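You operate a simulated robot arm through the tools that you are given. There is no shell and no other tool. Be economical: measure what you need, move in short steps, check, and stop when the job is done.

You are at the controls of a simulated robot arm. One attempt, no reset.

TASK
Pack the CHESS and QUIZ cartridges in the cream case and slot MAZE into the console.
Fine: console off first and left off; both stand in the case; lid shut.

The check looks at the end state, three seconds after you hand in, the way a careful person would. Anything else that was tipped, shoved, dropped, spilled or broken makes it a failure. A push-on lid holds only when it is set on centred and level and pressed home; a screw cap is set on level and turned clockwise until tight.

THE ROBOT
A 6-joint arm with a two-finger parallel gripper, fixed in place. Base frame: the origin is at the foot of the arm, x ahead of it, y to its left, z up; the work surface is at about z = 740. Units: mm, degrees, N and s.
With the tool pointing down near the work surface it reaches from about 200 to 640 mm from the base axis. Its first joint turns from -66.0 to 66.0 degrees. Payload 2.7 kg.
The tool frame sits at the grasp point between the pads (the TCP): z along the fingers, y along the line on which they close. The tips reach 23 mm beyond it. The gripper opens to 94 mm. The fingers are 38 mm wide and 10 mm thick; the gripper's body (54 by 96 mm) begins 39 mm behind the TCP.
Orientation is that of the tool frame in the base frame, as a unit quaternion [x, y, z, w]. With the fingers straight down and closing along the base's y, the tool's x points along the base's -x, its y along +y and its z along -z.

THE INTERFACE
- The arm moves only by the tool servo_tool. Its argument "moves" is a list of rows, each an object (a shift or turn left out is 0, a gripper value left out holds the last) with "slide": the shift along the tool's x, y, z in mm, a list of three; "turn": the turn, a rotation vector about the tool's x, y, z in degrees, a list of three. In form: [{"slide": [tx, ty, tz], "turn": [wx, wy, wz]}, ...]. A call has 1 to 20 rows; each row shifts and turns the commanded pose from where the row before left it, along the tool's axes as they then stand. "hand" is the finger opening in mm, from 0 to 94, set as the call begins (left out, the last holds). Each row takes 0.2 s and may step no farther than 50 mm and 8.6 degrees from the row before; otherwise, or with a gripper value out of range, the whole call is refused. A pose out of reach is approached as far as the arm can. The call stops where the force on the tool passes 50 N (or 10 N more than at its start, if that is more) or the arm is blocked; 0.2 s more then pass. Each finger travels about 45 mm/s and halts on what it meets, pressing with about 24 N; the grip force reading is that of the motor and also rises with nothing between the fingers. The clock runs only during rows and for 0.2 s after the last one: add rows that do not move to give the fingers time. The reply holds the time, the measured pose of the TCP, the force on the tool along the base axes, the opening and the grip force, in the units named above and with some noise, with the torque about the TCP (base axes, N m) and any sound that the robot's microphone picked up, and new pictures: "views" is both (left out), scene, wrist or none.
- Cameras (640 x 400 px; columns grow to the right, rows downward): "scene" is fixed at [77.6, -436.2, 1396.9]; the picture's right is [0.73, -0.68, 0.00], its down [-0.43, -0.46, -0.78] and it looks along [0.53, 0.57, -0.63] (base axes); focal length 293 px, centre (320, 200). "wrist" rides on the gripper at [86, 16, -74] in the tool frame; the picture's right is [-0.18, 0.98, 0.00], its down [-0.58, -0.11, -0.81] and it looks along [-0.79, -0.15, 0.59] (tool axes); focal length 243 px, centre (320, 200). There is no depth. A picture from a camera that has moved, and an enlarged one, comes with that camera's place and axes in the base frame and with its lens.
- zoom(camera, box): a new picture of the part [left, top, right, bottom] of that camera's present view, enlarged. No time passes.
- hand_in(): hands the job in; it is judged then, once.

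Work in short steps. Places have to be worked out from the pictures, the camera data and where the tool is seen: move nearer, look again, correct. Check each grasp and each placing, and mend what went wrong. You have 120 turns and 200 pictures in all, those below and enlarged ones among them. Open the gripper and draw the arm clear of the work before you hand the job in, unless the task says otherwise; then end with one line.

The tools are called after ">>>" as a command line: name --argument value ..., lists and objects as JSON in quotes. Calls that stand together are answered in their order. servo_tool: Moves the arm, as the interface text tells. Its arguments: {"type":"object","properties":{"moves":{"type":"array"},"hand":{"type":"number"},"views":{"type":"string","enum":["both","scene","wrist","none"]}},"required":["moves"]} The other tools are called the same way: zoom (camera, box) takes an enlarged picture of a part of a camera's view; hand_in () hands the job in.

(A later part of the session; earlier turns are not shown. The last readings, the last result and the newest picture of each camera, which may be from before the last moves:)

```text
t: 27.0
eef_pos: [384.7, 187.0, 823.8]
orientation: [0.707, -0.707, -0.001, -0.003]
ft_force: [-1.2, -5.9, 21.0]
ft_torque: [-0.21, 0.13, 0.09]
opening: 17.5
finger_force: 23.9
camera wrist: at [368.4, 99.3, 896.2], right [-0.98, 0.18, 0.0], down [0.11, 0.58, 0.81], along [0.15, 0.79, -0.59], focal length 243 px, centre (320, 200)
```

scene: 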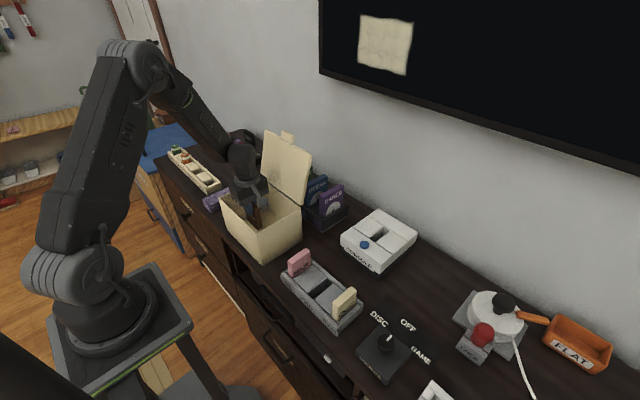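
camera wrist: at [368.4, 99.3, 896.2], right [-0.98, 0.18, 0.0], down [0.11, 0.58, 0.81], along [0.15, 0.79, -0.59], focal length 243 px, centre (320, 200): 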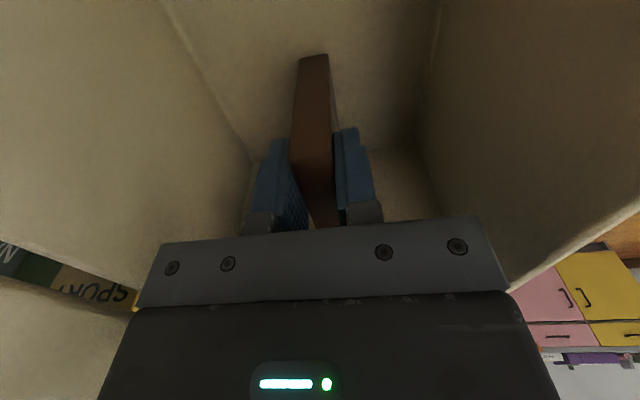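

There's a 21 N vertical force at TCP 824, consistent with CHESS resting on the floor at about 750. I'll relieve by 1.5 mm, then open the fingers modestly.

>>> servo_tool --moves '[{"slide": [0, 0, -1.5]}, {"slide": [0, 0, 0]}]' --views "none"

>>> servo_tool --moves '[{"slide": [0, 0, 0]}, {"slide": [0, 0, 0]}, {"slide": [0, 0, 0]}]' --hand 30

>>> zoom --camera "wrist" --box '[160, 20, 480, 220]'

>>> zoom --camera "scene" --box '[200, 110, 340, 270]'

```text
t: 27.6
eef_pos: [383.6, 186.8, 822.7]
orientation: [-0.707, 0.707, 0.001, -0.001]
ft_force: [0.8, 1.1, 0.9]
ft_torque: [0.14, -0.04, -0.02]
opening: 17.5
finger_force: 24.5
```

```text
t: 28.4
eef_pos: [384.3, 185.4, 824.0]
orientation: [-0.707, 0.708, -0.001, 0.0]
ft_force: [-0.2, -0.4, 0.3]
ft_torque: [0.0, 0.03, 0.02]
opening: 30.0
finger_force: 0.2
camera wrist: at [367.9, 99.2, 897.1], right [-0.98, 0.18, 0.0], down [0.11, 0.58, 0.81], along [0.15, 0.79, -0.59], focal length 243 px, centre (320, 200)
```

scene: 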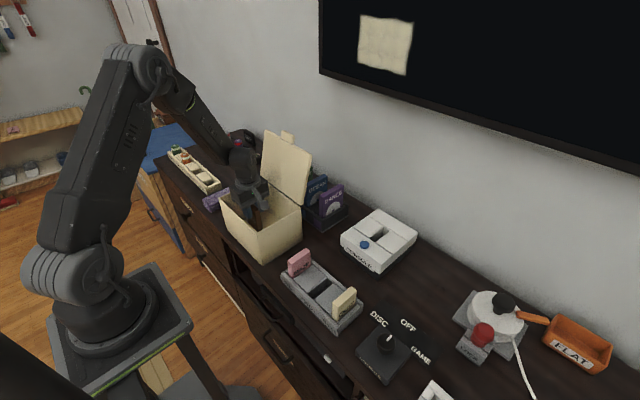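
wrist: 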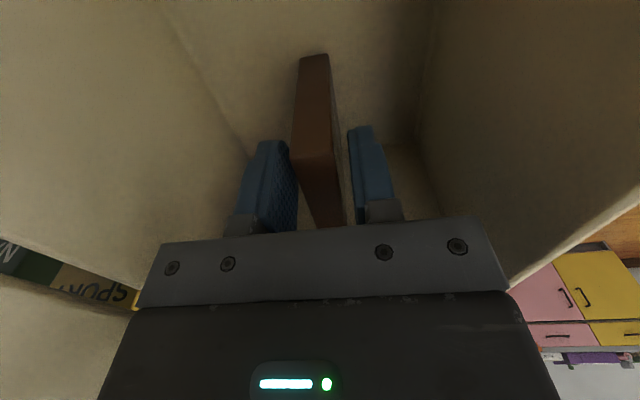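

```text
2.00 times, centred on (320, 120) of wrist
camera zoom: at [367.9, 99.2, 897.1], right [-0.98, 0.18, 0.0], down [0.11, 0.58, 0.81], along [0.15, 0.79, -0.59], focal length 485 px, centre (320, 360)
```

zoom: 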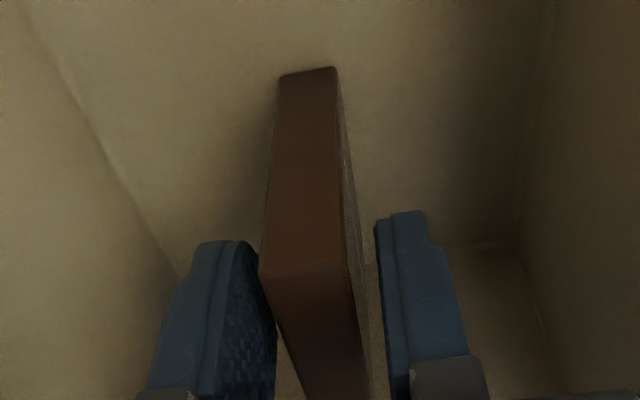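

```text
2.50 times, centred on (270, 190) of scene
camera zoom: at [77.6, -436.2, 1396.9], right [0.73, -0.68, 0.0], down [-0.43, -0.46, -0.78], along [0.53, 0.57, -0.63], focal length 733 px, centre (445, 225)
```

zoom: 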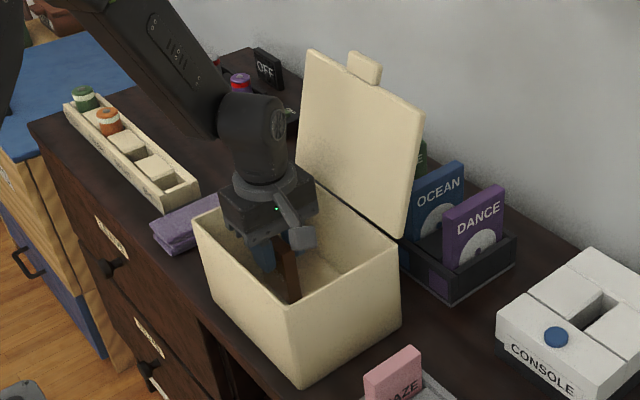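

CHESS stands on its own between the fingers. I'll rise straight up, check it again, then retreat toward -y.

>>> servo_tool --moves '[{"slide": [0, 0, 0]}, {"slide": [0, 0, -10]}, {"slide": [0, 0, -30]}, {"slide": [0, 0, -40]}, {"slide": [0, 0, -40]}, {"slide": [0, 0, -40]}, {"slide": [0, 0, -20]}, {"slide": [0, 0, 0]}]' --hand 36

>>> zoom --camera "scene" --box '[200, 110, 340, 270]'

```text
t: 30.2
eef_pos: [385.8, 187.7, 1006.0]
orientation: [-0.707, 0.707, 0.0, 0.0]
ft_force: [0.1, -0.5, 0.4]
ft_torque: [-0.04, 0.01, 0.0]
opening: 36.1
finger_force: 0.1
camera wrist: at [368.3, 100.6, 1078.6], right [-0.98, 0.18, 0.0], down [0.11, 0.58, 0.81], along [0.15, 0.79, -0.59], focal length 243 px, centre (320, 200)
```

scene: 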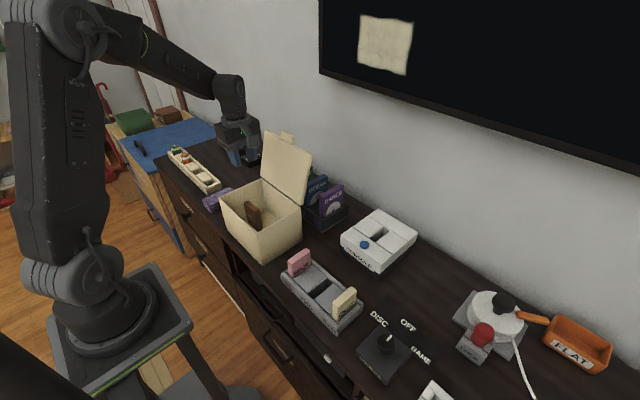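
wrist: 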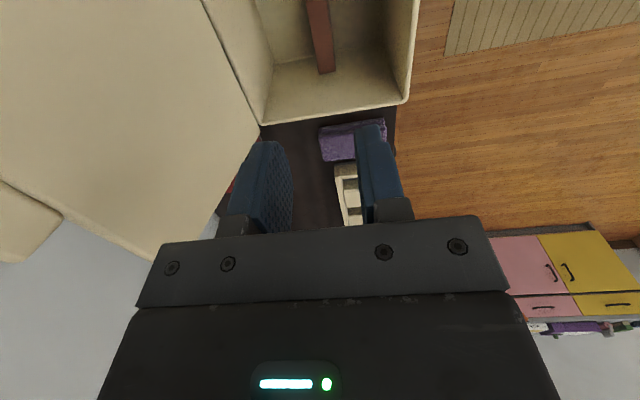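

```text
2.50 times, centred on (270, 190) of scene
camera zoom: at [77.6, -436.2, 1396.9], right [0.73, -0.68, 0.0], down [-0.43, -0.46, -0.78], along [0.53, 0.57, -0.63], focal length 733 px, centre (445, 225)
```

zoom: 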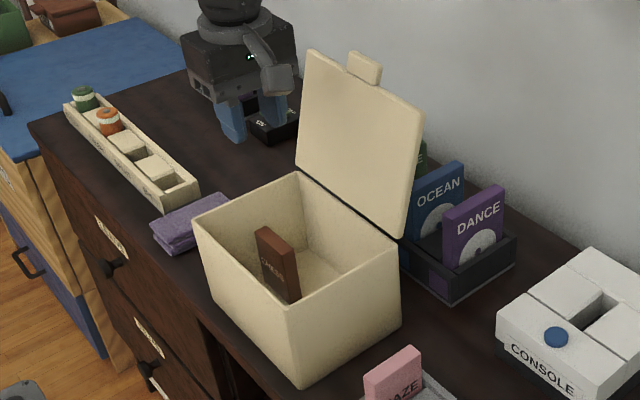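

CHESS stands in the case. I'll go back to y≈-130 and rotate the tool to neutral for QUIZ.

>>> servo_tool --moves '[{"slide": [45, 0, 0]}, {"slide": [45, 0, 0]}, {"slide": [45, 0, 0]}, {"slide": [45, 0, 0]}, {"slide": [45, 0, 0]}, {"slide": [45, 0, 0]}, {"slide": [45, 0, 0]}, {"slide": [0, 0, 0]}]' --views "none"

>>> servo_tool --moves '[{"turn": [0, 0, 8.5]}, {"turn": [0, 0, 8.5]}, {"turn": [0, 0, 8.5]}, {"turn": [0, 0, 8.5]}, {"turn": [0, 0, 8.5]}, {"turn": [0, 0, 8.5]}, {"turn": [0, 0, 8.5]}, {"turn": [0, 0, 8.5]}, {"turn": [0, 0, 8.5]}, {"turn": [0, 0, 8.5]}, {"turn": [0, 0, 5]}, {"slide": [40, -40, 0]}, {"slide": [0, -34, 30]}, {"slide": [0, 0, 0]}]' --hand 50

>>> zoom --camera "wrist" --box '[220, 0, 440, 137]'

>>> zoom --camera "scene" --box '[270, 240, 370, 340]'

```text
t: 32.0
eef_pos: [384.7, -128.3, 1005.5]
orientation: [-0.707, 0.707, 0.0, -0.001]
ft_force: [0.0, -0.3, -0.2]
ft_torque: [0.02, 0.05, 0.02]
opening: 36.0
finger_force: 0.0
```

```text
refused: row 12 steps farther than a row can; nothing moved
```

```text
2.91 times, centred on (330, 68) of wrist
camera zoom: at [367.8, -216.4, 1078.4], right [-0.98, 0.18, 0.0], down [0.11, 0.58, 0.81], along [0.15, 0.79, -0.59], focal length 706 px, centre (291, 582)
```

zoom: 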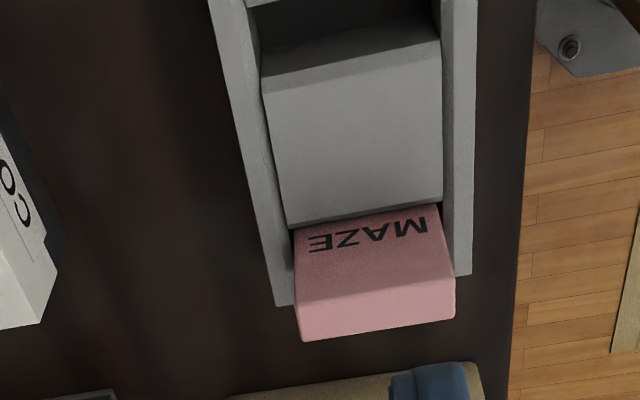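

```text
4.00 times, centred on (320, 290) of scene
camera zoom: at [77.5, -436.2, 1396.9], right [0.73, -0.68, 0.0], down [-0.43, -0.46, -0.78], along [0.53, 0.57, -0.63], focal length 1172 px, centre (320, -160)
```

zoom: 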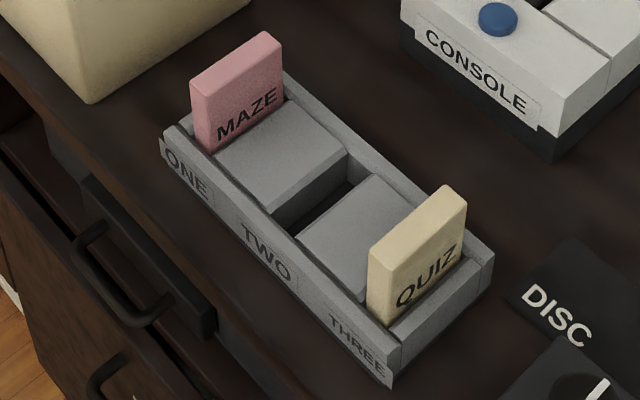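

The call was refused for step length, so I'll redo it with shorter steps. MAZE and QUIZ refine to x≈364, y≈-57 and y≈-206, tops about 830.

>>> servo_tool --moves '[{"turn": [0, 0, 8.5]}, {"turn": [0, 0, 8.5]}, {"turn": [0, 0, 8.5]}, {"turn": [0, 0, 8.5]}, {"turn": [0, 0, 8.5]}, {"turn": [0, 0, 8.5]}, {"turn": [0, 0, 8.5]}, {"turn": [0, 0, 8.5]}, {"turn": [0, 0, 8.5]}, {"turn": [0, 0, 8.5]}, {"turn": [0, 0, 5]}, {"slide": [20, -40, 0]}, {"slide": [20, -38, 20]}, {"slide": [0, 0, 35]}, {"slide": [0, 0, 0]}]' --hand 50

>>> zoom --camera "wrist" --box '[220, 0, 440, 200]'

```text
t: 35.2
eef_pos: [343.3, -206.2, 952.1]
orientation: [0.0, 1.0, 0.0, -0.001]
ft_force: [-0.2, -0.1, -0.1]
ft_torque: [0.02, 0.0, -0.01]
opening: 50.1
finger_force: 0.1
camera wrist: at [257.0, -191.3, 1024.4], right [0.18, 0.98, 0.0], down [0.58, -0.11, 0.81], along [0.79, -0.15, -0.59], focal length 243 px, centre (320, 200)
```

scene: 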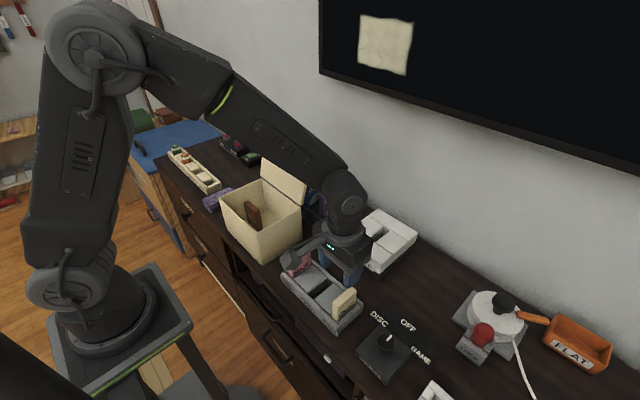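
wrist: 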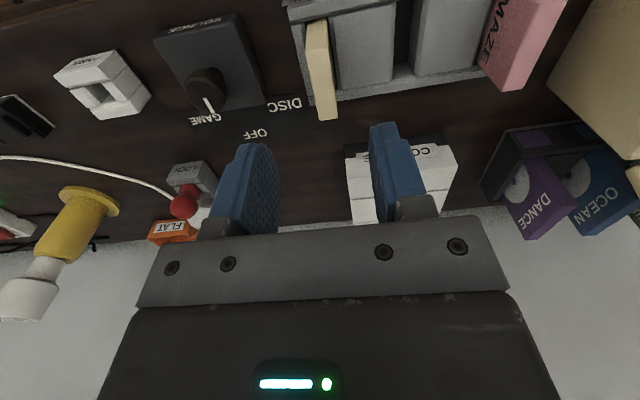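

```text
2.00 times, centred on (330, 100) of wrist
camera zoom: at [257.0, -191.3, 1024.4], right [0.18, 0.98, 0.0], down [0.58, -0.11, 0.81], along [0.79, -0.15, -0.59], focal length 485 px, centre (300, 400)
```

zoom: 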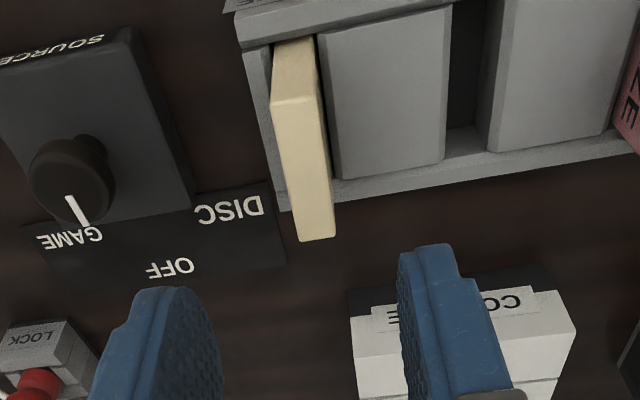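

QUIZ is centred at (363.5, -208) with its top at about 832, and the tray top is about 783. I'll move over it and descend to grip depth.

>>> servo_tool --moves '[{"slide": [-20, -2, 0]}, {"slide": [0, 0, 45]}, {"slide": [0, 0, 45]}, {"slide": [0, 0, 20]}, {"slide": [0, 0, 0]}]'

>>> zoom --camera "wrist" --box '[200, 0, 460, 220]'

>>> zoom --camera "scene" --box '[270, 220, 390, 340]'

```text
t: 36.4
eef_pos: [364.0, -206.9, 837.7]
orientation: [0.0, 1.0, 0.0, 0.0]
ft_force: [0.6, -0.4, -0.8]
ft_torque: [0.01, -0.01, -0.04]
opening: 49.9
finger_force: 0.1
camera wrist: at [277.6, -191.6, 910.2], right [0.18, 0.98, 0.0], down [0.58, -0.11, 0.81], along [0.79, -0.15, -0.59], focal length 243 px, centre (320, 200)
```

scene: 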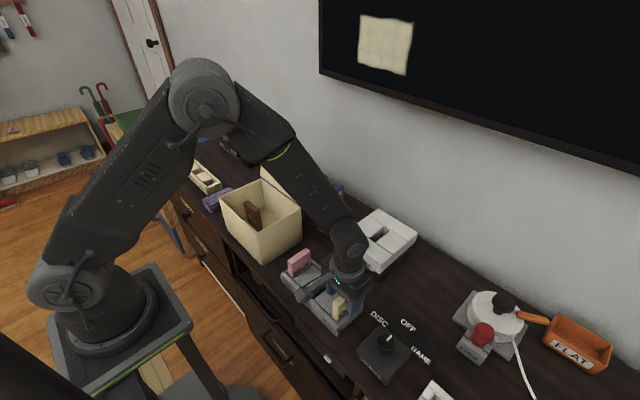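
wrist: 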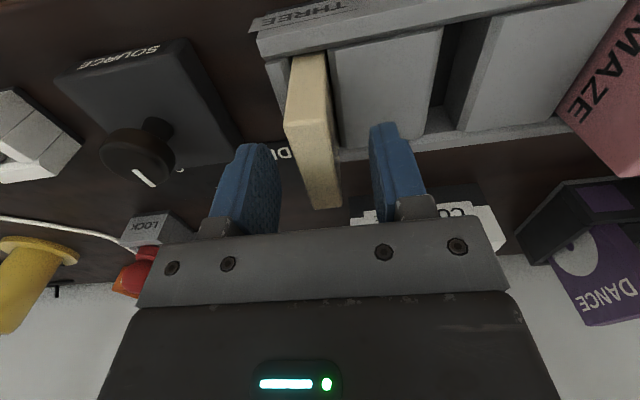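

```text
1.82 times, centred on (330, 110) of wrist
camera zoom: at [277.6, -191.6, 910.2], right [0.18, 0.98, 0.0], down [0.58, -0.11, 0.81], along [0.79, -0.15, -0.59], focal length 441 px, centre (302, 364)
```

zoom: 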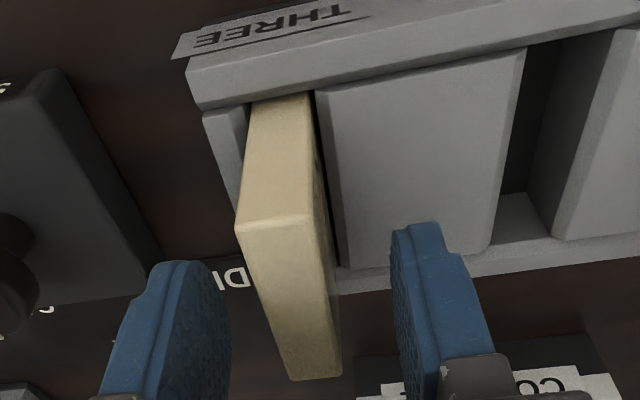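

```text
3.33 times, centred on (330, 280) of scene
camera zoom: at [77.6, -436.2, 1396.9], right [0.73, -0.68, 0.0], down [-0.43, -0.46, -0.78], along [0.53, 0.57, -0.63], focal length 977 px, centre (287, -67)
```

zoom: 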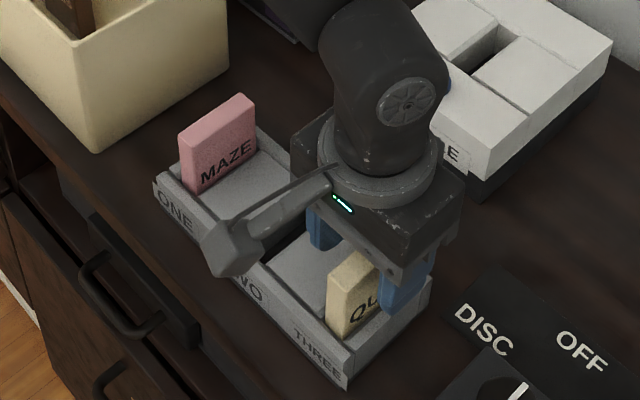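

Nearly centred. I'll descend 12 mm more, nudge y by -1, and close.

>>> servo_tool --moves '[{"slide": [0, -1, 6]}, {"slide": [0, 0, 6]}, {"slide": [0, 0, 0]}]' --views "none"

>>> servo_tool --moves '[{"slide": [0, 0, 0]}, {"slide": [0, 0, 0]}, {"slide": [0, 0, 0]}, {"slide": [0, 0, 0]}, {"slide": [0, 0, 0]}]' --hand 0 --views "wrist"

```text
t: 37.2
eef_pos: [363.3, -208.1, 826.5]
orientation: [0.0, 1.0, 0.0, 0.0]
ft_force: [-1.2, -0.3, -0.4]
ft_torque: [-0.03, -0.02, -0.01]
opening: 50.3
finger_force: 0.0
```

```text
t: 38.4
eef_pos: [364.5, -207.3, 826.8]
orientation: [0.0, 1.0, 0.0, 0.0]
ft_force: [-0.4, 0.7, -0.4]
ft_torque: [0.02, 0.01, 0.01]
opening: 17.5
finger_force: 24.4
camera wrist: at [277.7, -192.2, 899.9], right [0.18, 0.98, 0.0], down [0.58, -0.11, 0.81], along [0.79, -0.15, -0.59], focal length 243 px, centre (320, 200)
```

wrist: 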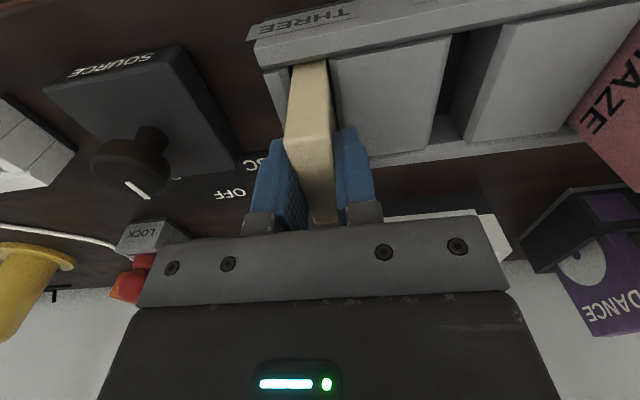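

QUIZ is gripped at 17.5 mm. I'll lift it straight out, move to the clear spot and rotate +90°.

>>> servo_tool --moves '[{"slide": [0, 0, -10]}, {"slide": [0, 0, -25]}, {"slide": [0, 0, -45]}, {"slide": [0, 0, -45]}, {"slide": [0, 0, -45]}, {"slide": [-10, 20, -10]}, {"slide": [-11, 28, 0]}, {"slide": [0, 30, 0]}, {"slide": [0, 0, 0]}]'

>>> servo_tool --moves '[{"turn": [0, 0, 8.5]}, {"turn": [0, 0, 8.5]}, {"turn": [0, 0, 8.5]}, {"turn": [0, 0, 8.5]}, {"turn": [0, 0, 8.5]}, {"turn": [0, 0, 8.5]}, {"turn": [0, 0, 8.5]}, {"turn": [0, 0, 8.5]}, {"turn": [0, 0, 8.5]}, {"turn": [0, 0, 8.5]}, {"turn": [0, 0, 5]}, {"slide": [0, 0, 0]}]'

>>> zoom --camera "wrist" --box '[200, 0, 460, 220]'

```text
t: 40.4
eef_pos: [384.9, -129.2, 1007.6]
orientation: [0.0, 1.0, 0.0, 0.0]
ft_force: [0.9, 0.2, -0.7]
ft_torque: [-0.03, 0.0, 0.03]
opening: 17.4
finger_force: 24.1
camera wrist: at [297.8, -113.7, 1081.0], right [0.18, 0.98, 0.0], down [0.58, -0.11, 0.81], along [0.79, -0.15, -0.59], focal length 243 px, centre (320, 200)
```

scene: 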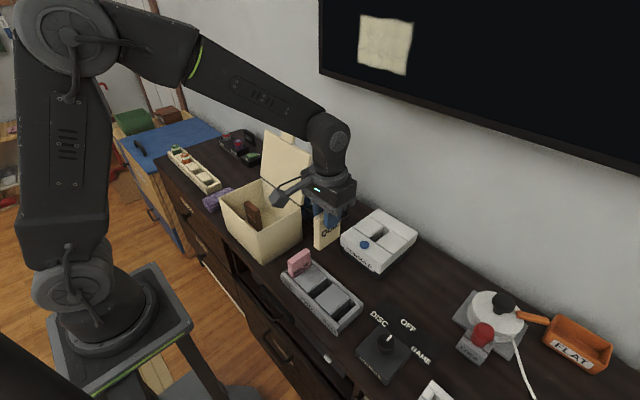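
wrist: 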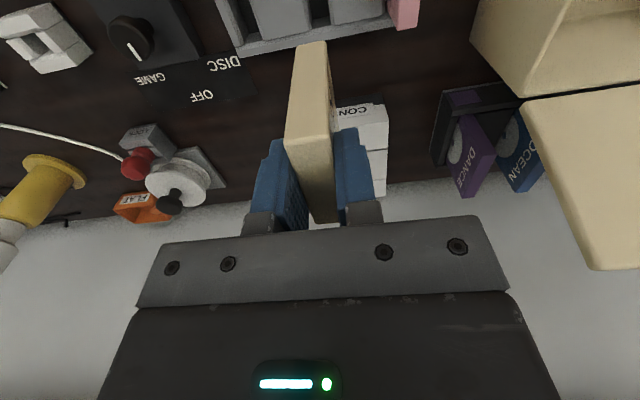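

```text
t: 43.0
eef_pos: [385.0, -131.9, 1008.8]
orientation: [0.708, 0.706, 0.0, 0.001]
ft_force: [0.1, 0.0, -0.8]
ft_torque: [-0.01, -0.02, 0.03]
opening: 17.6
finger_force: 24.6
camera wrist: at [400.8, -46.1, 1080.8], right [0.98, -0.19, 0.0], down [-0.11, -0.58, 0.81], along [-0.15, -0.79, -0.59], focal length 243 px, centre (320, 200)
```

scene: 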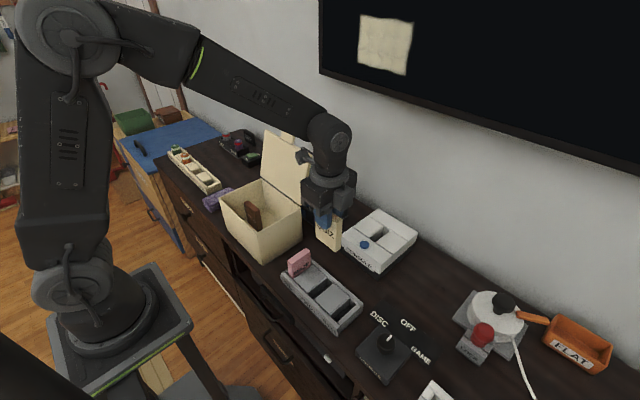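
wrist: 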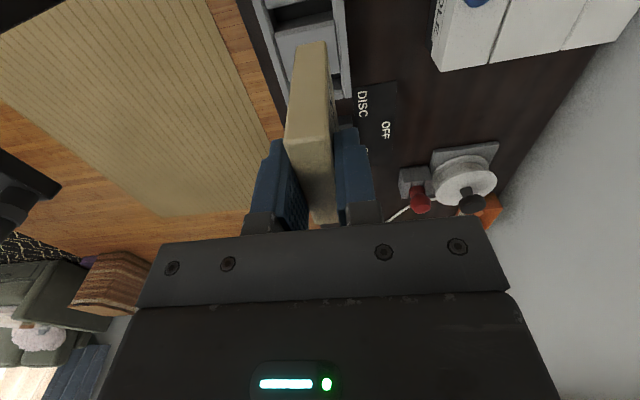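

```text
1.82 times, centred on (330, 110) of wrist
camera zoom: at [400.8, -46.1, 1080.8], right [0.98, -0.19, 0.0], down [-0.11, -0.58, 0.81], along [-0.15, -0.79, -0.59], focal length 441 px, centre (302, 364)
```

zoom: 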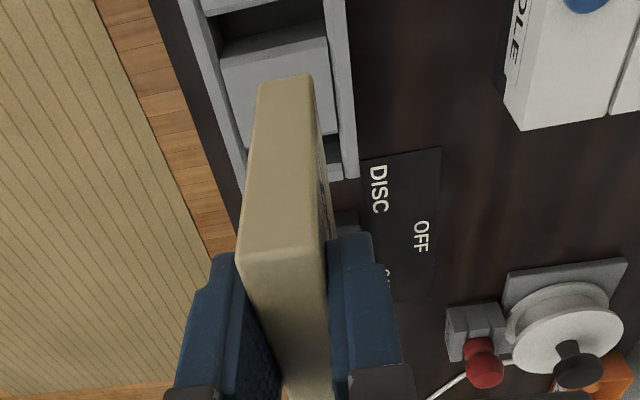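

QUIZ is held vertical. I'll move +y to about 98, over the near half of the case, and check before descending.

>>> servo_tool --moves '[{"slide": [46, 0, 0]}, {"slide": [46, 0, 0]}, {"slide": [46, 0, 0]}, {"slide": [46, 0, 0]}, {"slide": [46, 0, 0]}, {"slide": [0, 0, 0]}, {"slide": [0, 0, 40]}, {"slide": [0, 0, 40]}, {"slide": [0, 0, 20]}, {"slide": [0, 0, 0]}]'

>>> zoom --camera "scene" --box '[200, 110, 340, 270]'

>>> zoom --camera "wrist" --box '[160, 0, 480, 220]'

```text
t: 45.2
eef_pos: [385.2, 98.9, 906.5]
orientation: [0.707, 0.707, -0.001, 0.0]
ft_force: [0.1, -0.5, -0.3]
ft_torque: [0.01, 0.03, 0.02]
opening: 17.4
finger_force: 24.6
camera wrist: at [400.9, 184.4, 979.1], right [0.98, -0.18, 0.0], down [-0.11, -0.58, 0.81], along [-0.15, -0.79, -0.59], focal length 243 px, centre (320, 200)
```

scene: 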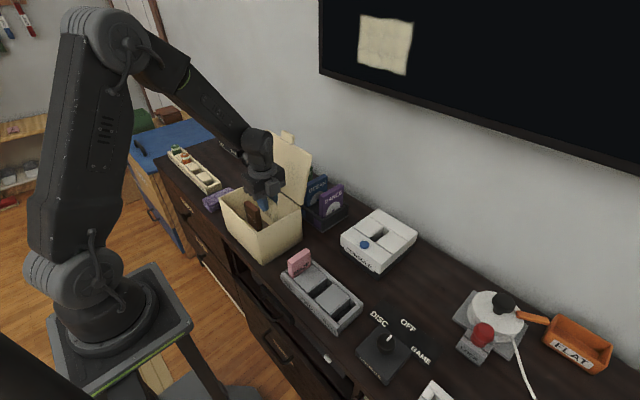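
wrist: 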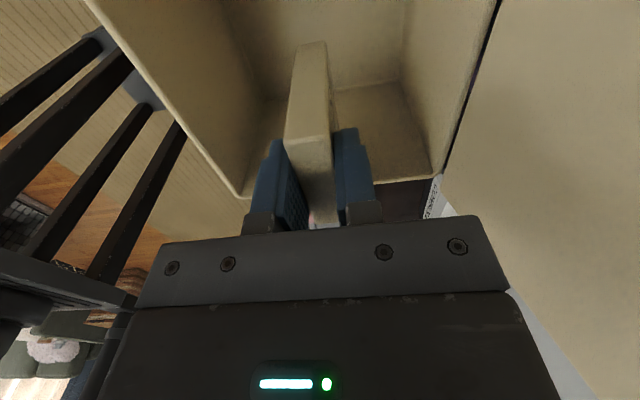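

```text
2.50 times, centred on (270, 190) of scene
camera zoom: at [77.6, -436.2, 1396.9], right [0.73, -0.68, 0.0], down [-0.43, -0.46, -0.78], along [0.53, 0.57, -0.63], focal length 733 px, centre (445, 225)
```

zoom: 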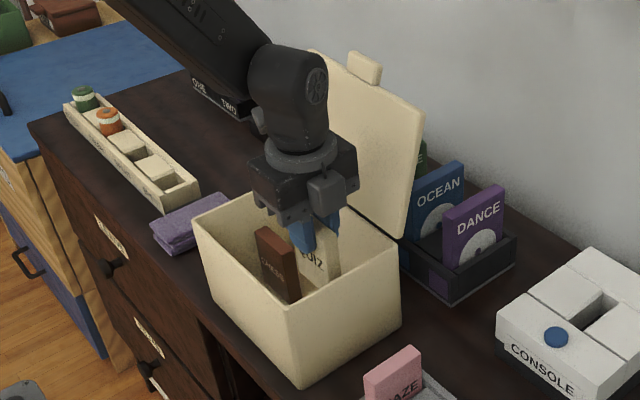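

```text
1.82 times, centred on (320, 110) of wrist
camera zoom: at [400.9, 184.4, 979.1], right [0.98, -0.18, 0.0], down [-0.11, -0.58, 0.81], along [-0.15, -0.79, -0.59], focal length 441 px, centre (320, 364)
```

zoom: 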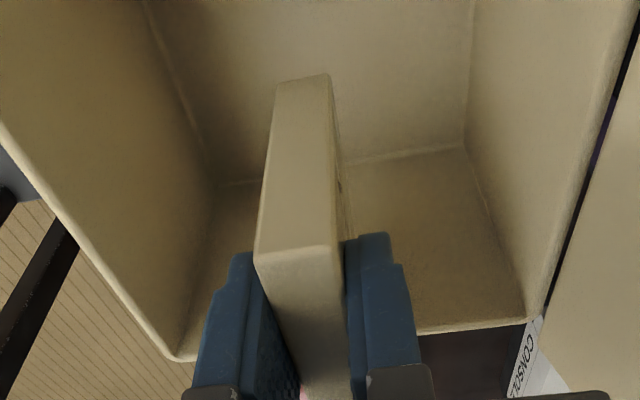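

QUIZ is over the near half with walls clear all round. I'll descend, slow near the floor.

>>> servo_tool --moves '[{"slide": [0, 0, 30]}, {"slide": [0, 0, 25]}, {"slide": [0, 0, 10]}, {"slide": [0, 0, 0]}]'

>>> zoom --camera "scene" --box '[200, 110, 340, 270]'

```text
t: 46.2
eef_pos: [387.5, 99.7, 843.2]
orientation: [0.707, 0.707, 0.0, 0.0]
ft_force: [-0.2, 0.8, -0.9]
ft_torque: [-0.02, 0.0, 0.0]
opening: 17.6
finger_force: 24.1
camera wrist: at [402.4, 184.4, 916.5], right [0.98, -0.18, 0.0], down [-0.11, -0.58, 0.81], along [-0.15, -0.79, -0.59], focal length 243 px, centre (320, 200)
```

scene: 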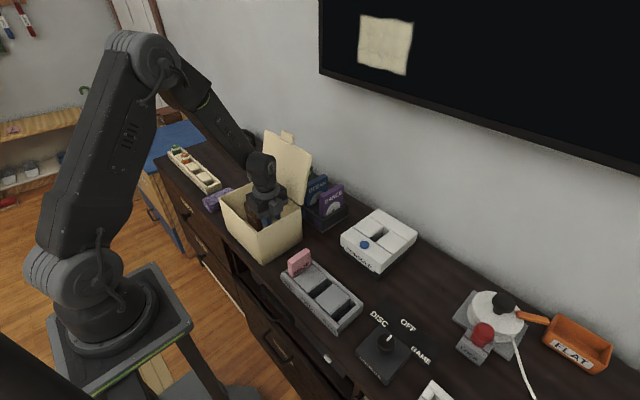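
wrist: 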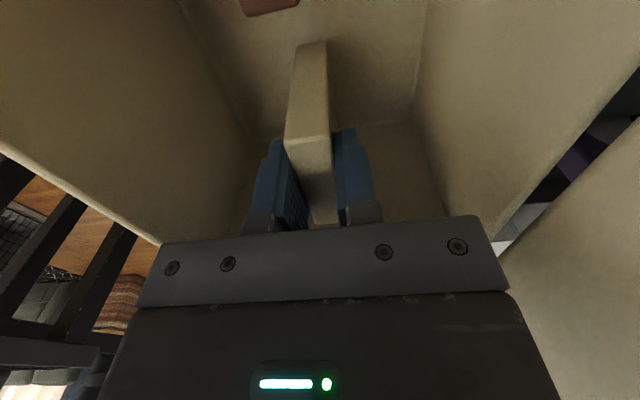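

```text
2.50 times, centred on (270, 190) of scene
camera zoom: at [77.6, -436.2, 1396.9], right [0.73, -0.68, 0.0], down [-0.43, -0.46, -0.78], along [0.53, 0.57, -0.63], focal length 733 px, centre (445, 225)
```

zoom: 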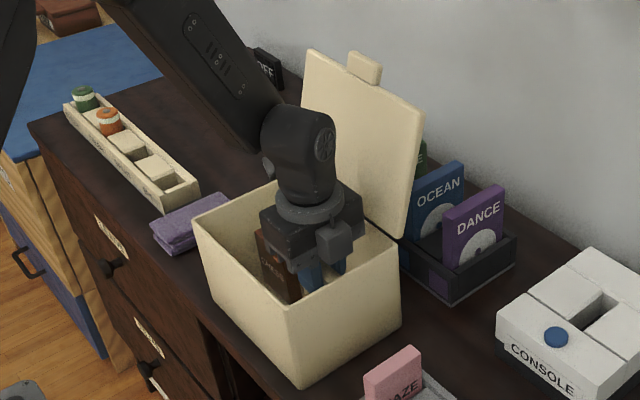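

A module on the gripper's back side appears to protrude toward the near wall. I'll shift +y by 9 mm for clearance, then step down to contact.

>>> servo_tool --moves '[{"slide": [9, -2, 0]}, {"slide": [0, 0, 3]}, {"slide": [0, 0, 3]}, {"slide": [0, 0, 2]}, {"slide": [0, 0, 2]}, {"slide": [0, 0, 0]}]' --views "wrist"

```text
t: 47.6
eef_pos: [383.5, 108.0, 831.3]
orientation: [0.708, 0.706, 0.0, 0.0]
ft_force: [0.5, 0.3, -0.9]
ft_torque: [0.01, 0.0, -0.02]
opening: 17.5
finger_force: 24.1
camera wrist: at [398.7, 194.0, 904.9], right [0.98, -0.18, 0.0], down [-0.11, -0.58, 0.81], along [-0.15, -0.79, -0.59], focal length 243 px, centre (320, 200)
```

wrist: 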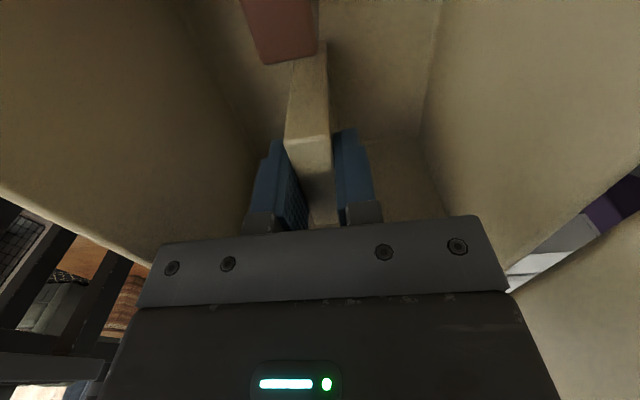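

No contact and no disturbance to CHESS. I'll keep stepping down.

>>> servo_tool --moves '[{"slide": [0, 0, 2]}, {"slide": [0, 0, 2]}, {"slide": [0, 0, 2]}, {"slide": [0, 0, 0]}]' --views "none"

```text
t: 48.6
eef_pos: [383.3, 107.6, 825.1]
orientation: [0.707, 0.707, -0.001, 0.001]
ft_force: [0.9, -0.4, -0.6]
ft_torque: [0.0, 0.0, -0.06]
opening: 17.7
finger_force: 23.8
```

>>> servo_tool --moves '[{"slide": [0, 0, 2]}, {"slide": [0, 0, 2]}, {"slide": [0, 0, 0]}]'

>>> zoom --camera "scene" --box '[200, 110, 340, 270]'

>>> zoom --camera "wrist" --box '[160, 0, 480, 220]'

```text
t: 49.4
eef_pos: [384.4, 107.9, 821.5]
orientation: [0.707, 0.707, 0.002, 0.0]
ft_force: [-1.4, -2.0, 21.7]
ft_torque: [0.01, 0.13, -0.01]
opening: 17.5
finger_force: 24.1
camera wrist: at [399.5, 193.6, 895.5], right [0.98, -0.18, 0.0], down [-0.11, -0.58, 0.81], along [-0.15, -0.79, -0.59], focal length 243 px, centre (320, 200)
```

scene: 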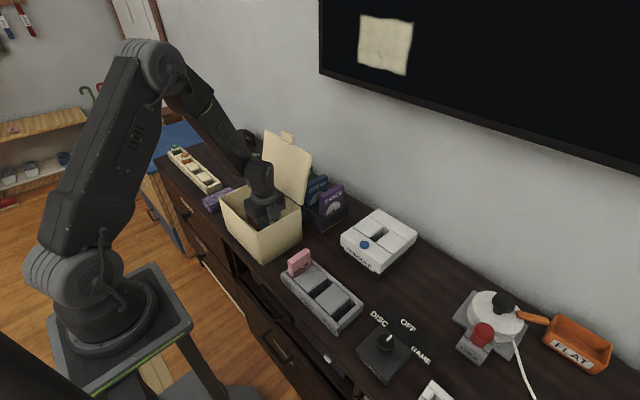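
wrist: 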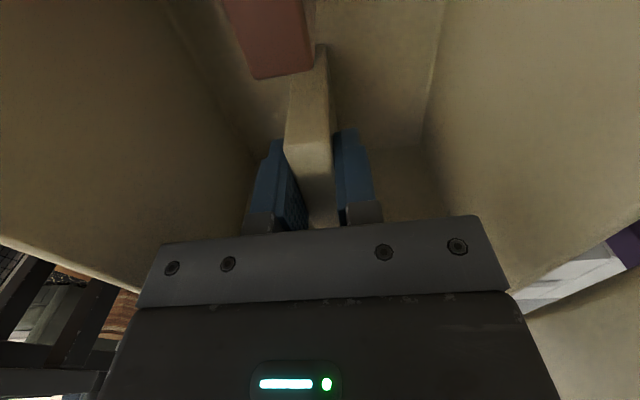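

```text
2.50 times, centred on (270, 190) of scene
camera zoom: at [77.3, -436.3, 1396.9], right [0.73, -0.68, 0.0], down [-0.43, -0.46, -0.78], along [0.53, 0.57, -0.63], focal length 733 px, centre (445, 225)
```

zoom: 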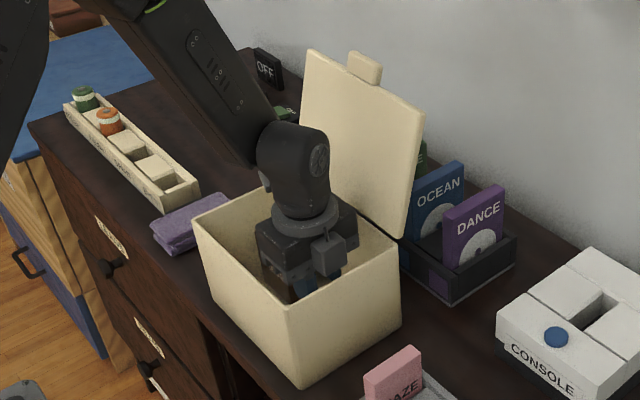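

```text
1.82 times, centred on (320, 110) of wrist
camera zoom: at [399.5, 193.6, 895.5], right [0.98, -0.18, 0.0], down [-0.11, -0.58, 0.81], along [-0.15, -0.79, -0.59], focal length 441 px, centre (320, 364)
```

zoom: 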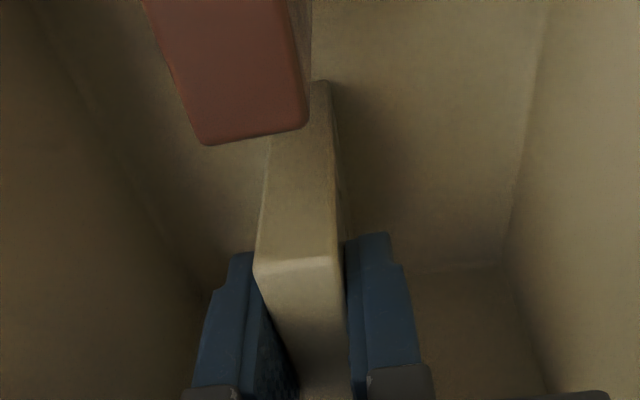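

It made floor contact at the same height as CHESS. I'll relieve and open gently.

>>> servo_tool --moves '[{"slide": [0, 0, -1.5]}, {"slide": [0, 0, 0]}]' --views "none"

>>> servo_tool --moves '[{"slide": [0, 0, 0]}, {"slide": [0, 0, 0]}, {"slide": [0, 0, 0]}]' --hand 32 --views "wrist"

```text
t: 50.0
eef_pos: [382.6, 108.5, 822.4]
orientation: [0.707, 0.707, -0.001, -0.001]
ft_force: [1.8, 1.4, 4.2]
ft_torque: [0.22, -0.12, -0.01]
opening: 17.3
finger_force: 24.2
```

```text
t: 50.8
eef_pos: [384.0, 107.6, 822.3]
orientation: [0.707, 0.707, 0.0, 0.0]
ft_force: [0.0, 0.4, -0.9]
ft_torque: [-0.01, -0.02, 0.01]
opening: 32.1
finger_force: 0.1
camera wrist: at [399.1, 193.6, 895.8], right [0.98, -0.18, 0.0], down [-0.11, -0.58, 0.81], along [-0.15, -0.79, -0.59], focal length 243 px, centre (320, 200)
```

wrist: 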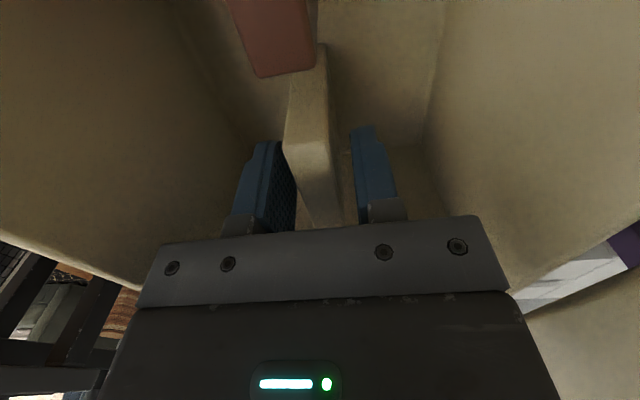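

QUIZ stands free. I'll rise straight up with a little more opening and check.

>>> servo_tool --moves '[{"slide": [0, 0, 0]}, {"slide": [0, 0, -10]}, {"slide": [0, 0, -30]}, {"slide": [0, 0, -45]}, {"slide": [0, 0, -45]}, {"slide": [0, 0, -50]}, {"slide": [0, 0, 0]}]' --hand 36 --views "none"

>>> servo_tool --moves '[{"slide": [-46, 0, 0]}, {"slide": [-46, 0, 0]}, {"slide": [-46, 0, 0]}, {"slide": [-46, 0, 0]}, {"slide": [-46, 0, 0]}, {"slide": [0, 0, 0]}]' --views "scene"

>>> zoom --camera "scene" --box '[200, 110, 340, 270]'

```text
t: 52.4
eef_pos: [383.7, 111.6, 1003.9]
orientation: [0.707, 0.707, 0.0, 0.0]
ft_force: [0.5, -0.1, 0.0]
ft_torque: [0.03, 0.0, 0.05]
opening: 36.1
finger_force: 0.0
```

```text
t: 53.8
eef_pos: [382.0, -122.6, 1002.2]
orientation: [0.707, 0.707, 0.0, 0.0]
ft_force: [0.2, 0.1, 0.5]
ft_torque: [-0.01, 0.0, 0.01]
opening: 35.7
finger_force: 0.1
```

scene: 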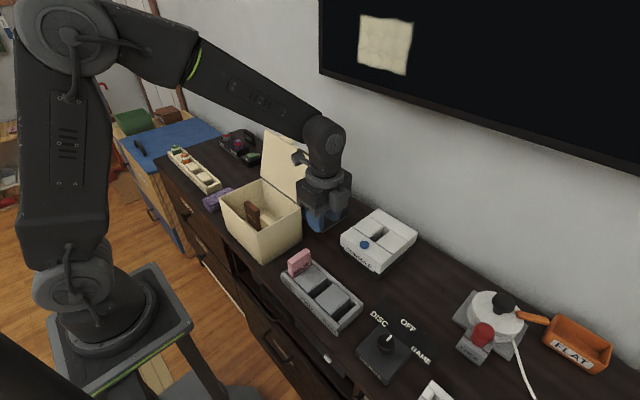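

```text
2.50 times, centred on (270, 190) of scene
camera zoom: at [77.5, -436.2, 1396.9], right [0.73, -0.68, 0.0], down [-0.43, -0.46, -0.78], along [0.53, 0.57, -0.63], focal length 733 px, centre (445, 225)
```

zoom: 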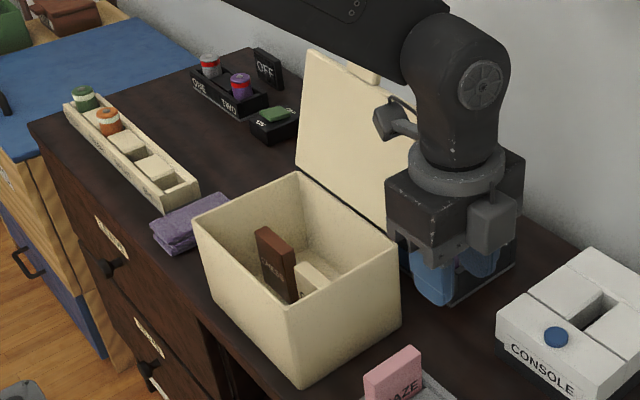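

QUIZ and CHESS both stand: QUIZ's top is exactly where a standing cart should appear. I'll rotate back to neutral and look at MAZE.

>>> servo_tool --moves '[{"turn": [0, 0, -8.5]}, {"turn": [0, 0, -8.5]}, {"turn": [0, 0, -8.5]}, {"turn": [0, 0, -8.5]}, {"turn": [0, 0, -8.5]}, {"turn": [0, 0, -8.5]}, {"turn": [0, 0, -8.5]}, {"turn": [0, 0, -8.5]}, {"turn": [0, 0, -8.5]}, {"turn": [0, 0, -8.5]}, {"turn": [0, 0, -5]}, {"slide": [20, 35, 0]}, {"slide": [18, 30, 20]}, {"slide": [0, 0, 35]}, {"slide": [0, 0, 0]}]' --hand 50

>>> zoom --camera "wrist" --box '[220, 0, 440, 200]'

```text
t: 57.0
eef_pos: [347.5, -57.3, 947.4]
orientation: [0.001, 1.0, 0.0, -0.001]
ft_force: [-0.6, 1.1, 0.0]
ft_torque: [-0.02, 0.0, 0.02]
opening: 49.8
finger_force: 0.0
camera wrist: at [260.5, -41.7, 1020.5], right [0.18, 0.98, 0.0], down [0.58, -0.11, 0.81], along [0.79, -0.15, -0.59], focal length 243 px, centre (320, 200)
```

scene: 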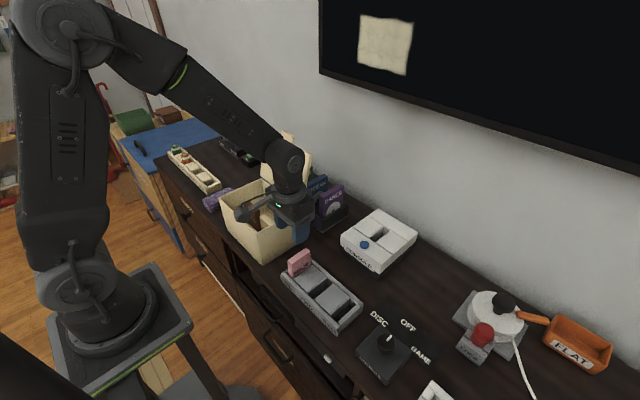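
wrist: 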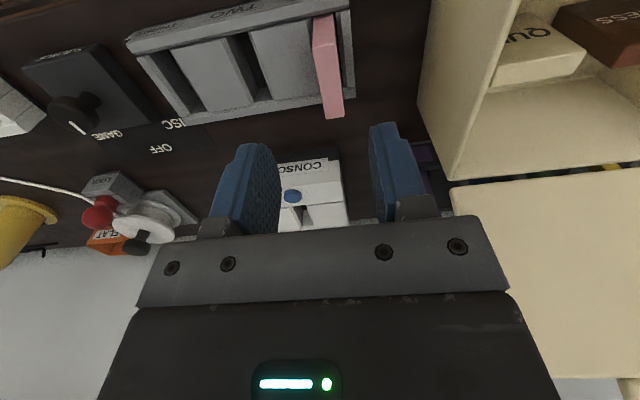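

```text
2.00 times, centred on (330, 100) of wrist
camera zoom: at [260.5, -41.7, 1020.5], right [0.18, 0.98, 0.0], down [0.58, -0.11, 0.81], along [0.79, -0.15, -0.59], focal length 485 px, centre (300, 400)
```

zoom: 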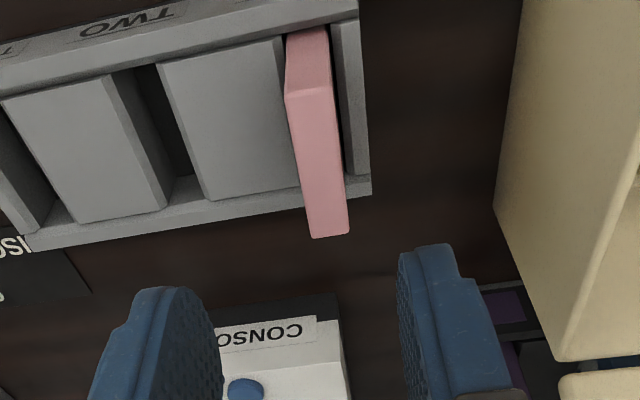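

MAZE is in view. I'll zoom to double-check how QUIZ and CHESS are standing.

>>> zoom --camera "wrist" --box '[440, 0, 640, 125]'

```text
3.20 times, centred on (540, 62) of wrist
camera zoom: at [260.5, -41.7, 1020.5], right [0.18, 0.98, 0.0], down [0.58, -0.11, 0.81], along [0.79, -0.15, -0.59], focal length 776 px, centre (-384, 640)
```

zoom: 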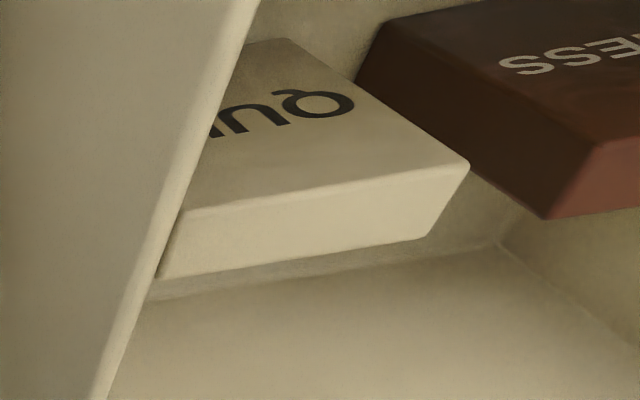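

Both stand well. MAZE is centred at (363, -52.5), so I'll move over it and descend to grip depth.

>>> servo_tool --moves '[{"slide": [-16, 5, 0]}, {"slide": [0, 0, 45]}, {"slide": [0, 0, 45]}, {"slide": [0, 0, 18]}, {"slide": [0, 0, 0]}]'

>>> zoom --camera "wrist" --box '[200, 0, 460, 220]'

```text
t: 58.2
eef_pos: [361.7, -51.0, 839.3]
orientation: [0.0, 1.0, 0.0, 0.0]
ft_force: [-0.4, 0.0, 0.9]
ft_torque: [0.01, 0.03, 0.0]
opening: 49.8
finger_force: 0.1
camera wrist: at [274.6, -35.5, 912.6], right [0.18, 0.98, 0.0], down [0.58, -0.11, 0.81], along [0.79, -0.15, -0.59], focal length 243 px, centre (320, 200)
```

scene: 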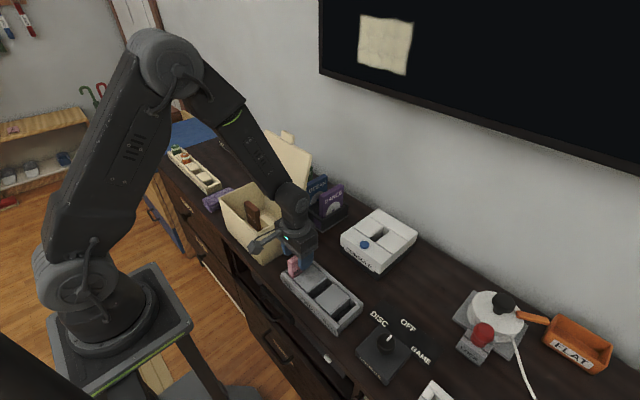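
wrist: 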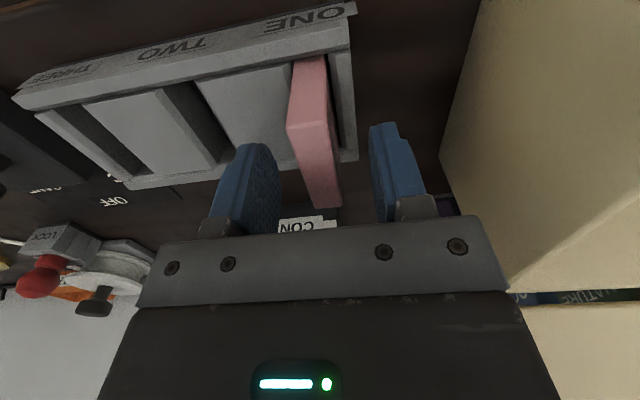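

```text
1.82 times, centred on (330, 110) of wrist
camera zoom: at [274.6, -35.5, 912.6], right [0.18, 0.98, 0.0], down [0.58, -0.11, 0.81], along [0.79, -0.15, -0.59], focal length 441 px, centre (302, 364)
```

zoom: 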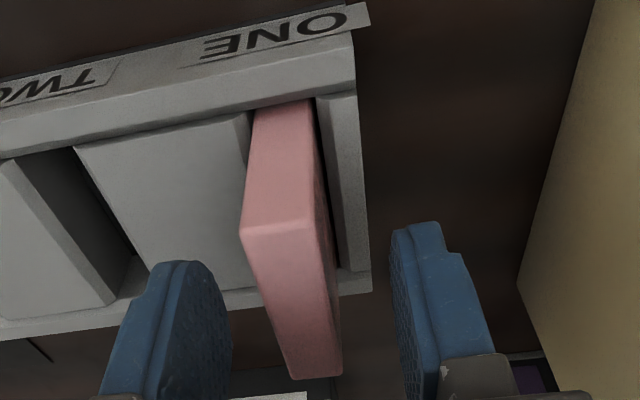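

Well centred. I'll go down 12 mm more and close.

>>> servo_tool --moves '[{"slide": [0, 0, 6]}, {"slide": [0, 0, 6]}, {"slide": [0, 0, 0]}]' --views "none"

>>> servo_tool --moves '[{"slide": [0, 0, 0]}, {"slide": [0, 0, 0]}, {"slide": [0, 0, 0]}, {"slide": [0, 0, 0]}, {"slide": [0, 0, 0]}]' --hand 0 --views "wrist"

>>> servo_tool --moves '[{"slide": [0, 0, -10]}, {"slide": [0, 0, -25]}, {"slide": [0, 0, -45]}, {"slide": [0, 0, -45]}, {"slide": [0, 0, 0]}]'

>>> zoom --camera "wrist" --box '[220, 20, 440, 220]'

```text
t: 59.0
eef_pos: [362.3, -50.7, 828.5]
orientation: [0.0, 1.0, 0.0, 0.0]
ft_force: [-0.6, 0.0, 0.4]
ft_torque: [0.01, 0.01, 0.01]
opening: 49.7
finger_force: 0.0
```

```text
t: 60.2
eef_pos: [361.5, -50.9, 828.5]
orientation: [0.0, 1.0, 0.0, 0.0]
ft_force: [0.2, -0.1, -0.1]
ft_torque: [0.01, 0.0, 0.0]
opening: 17.4
finger_force: 23.9
camera wrist: at [274.7, -35.4, 901.5], right [0.18, 0.98, 0.0], down [0.58, -0.11, 0.81], along [0.79, -0.15, -0.59], focal length 243 px, centre (320, 200)
```

wrist: 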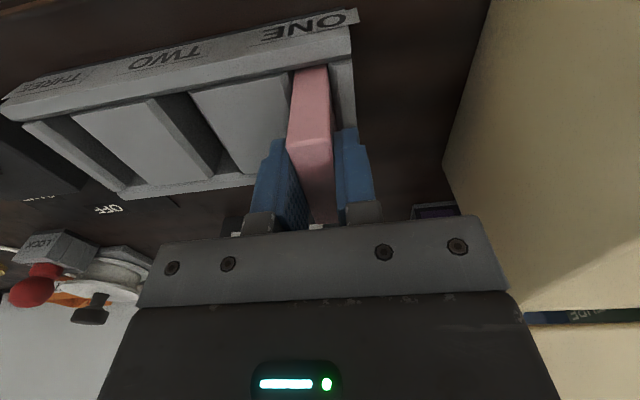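

```text
t: 61.4
eef_pos: [363.2, -50.4, 953.2]
orientation: [0.0, 1.0, 0.0, 0.0]
ft_force: [0.7, 0.5, -0.6]
ft_torque: [-0.01, -0.01, 0.0]
opening: 17.2
finger_force: 24.0
camera wrist: at [275.3, -34.2, 1026.0], right [0.18, 0.98, 0.0], down [0.58, -0.11, 0.81], along [0.79, -0.15, -0.59], focal length 243 px, centre (320, 200)
```

scene: 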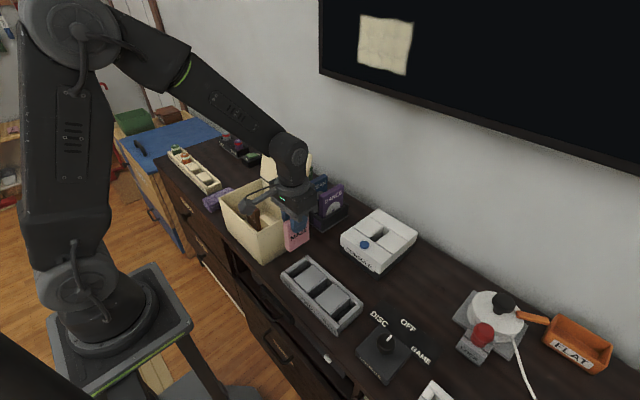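
wrist: 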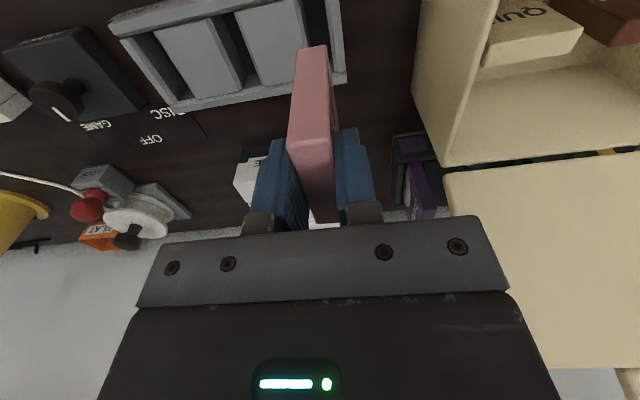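

```text
2.00 times, centred on (330, 120) of wrist
camera zoom: at [275.3, -34.2, 1026.0], right [0.18, 0.98, 0.0], down [0.58, -0.11, 0.81], along [0.79, -0.15, -0.59], focal length 485 px, centre (300, 360)
```

zoom: 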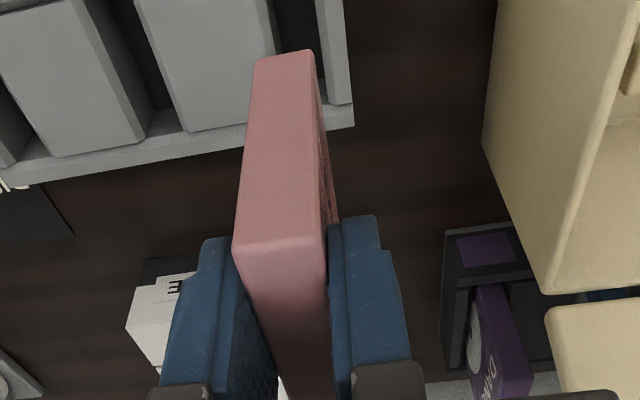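

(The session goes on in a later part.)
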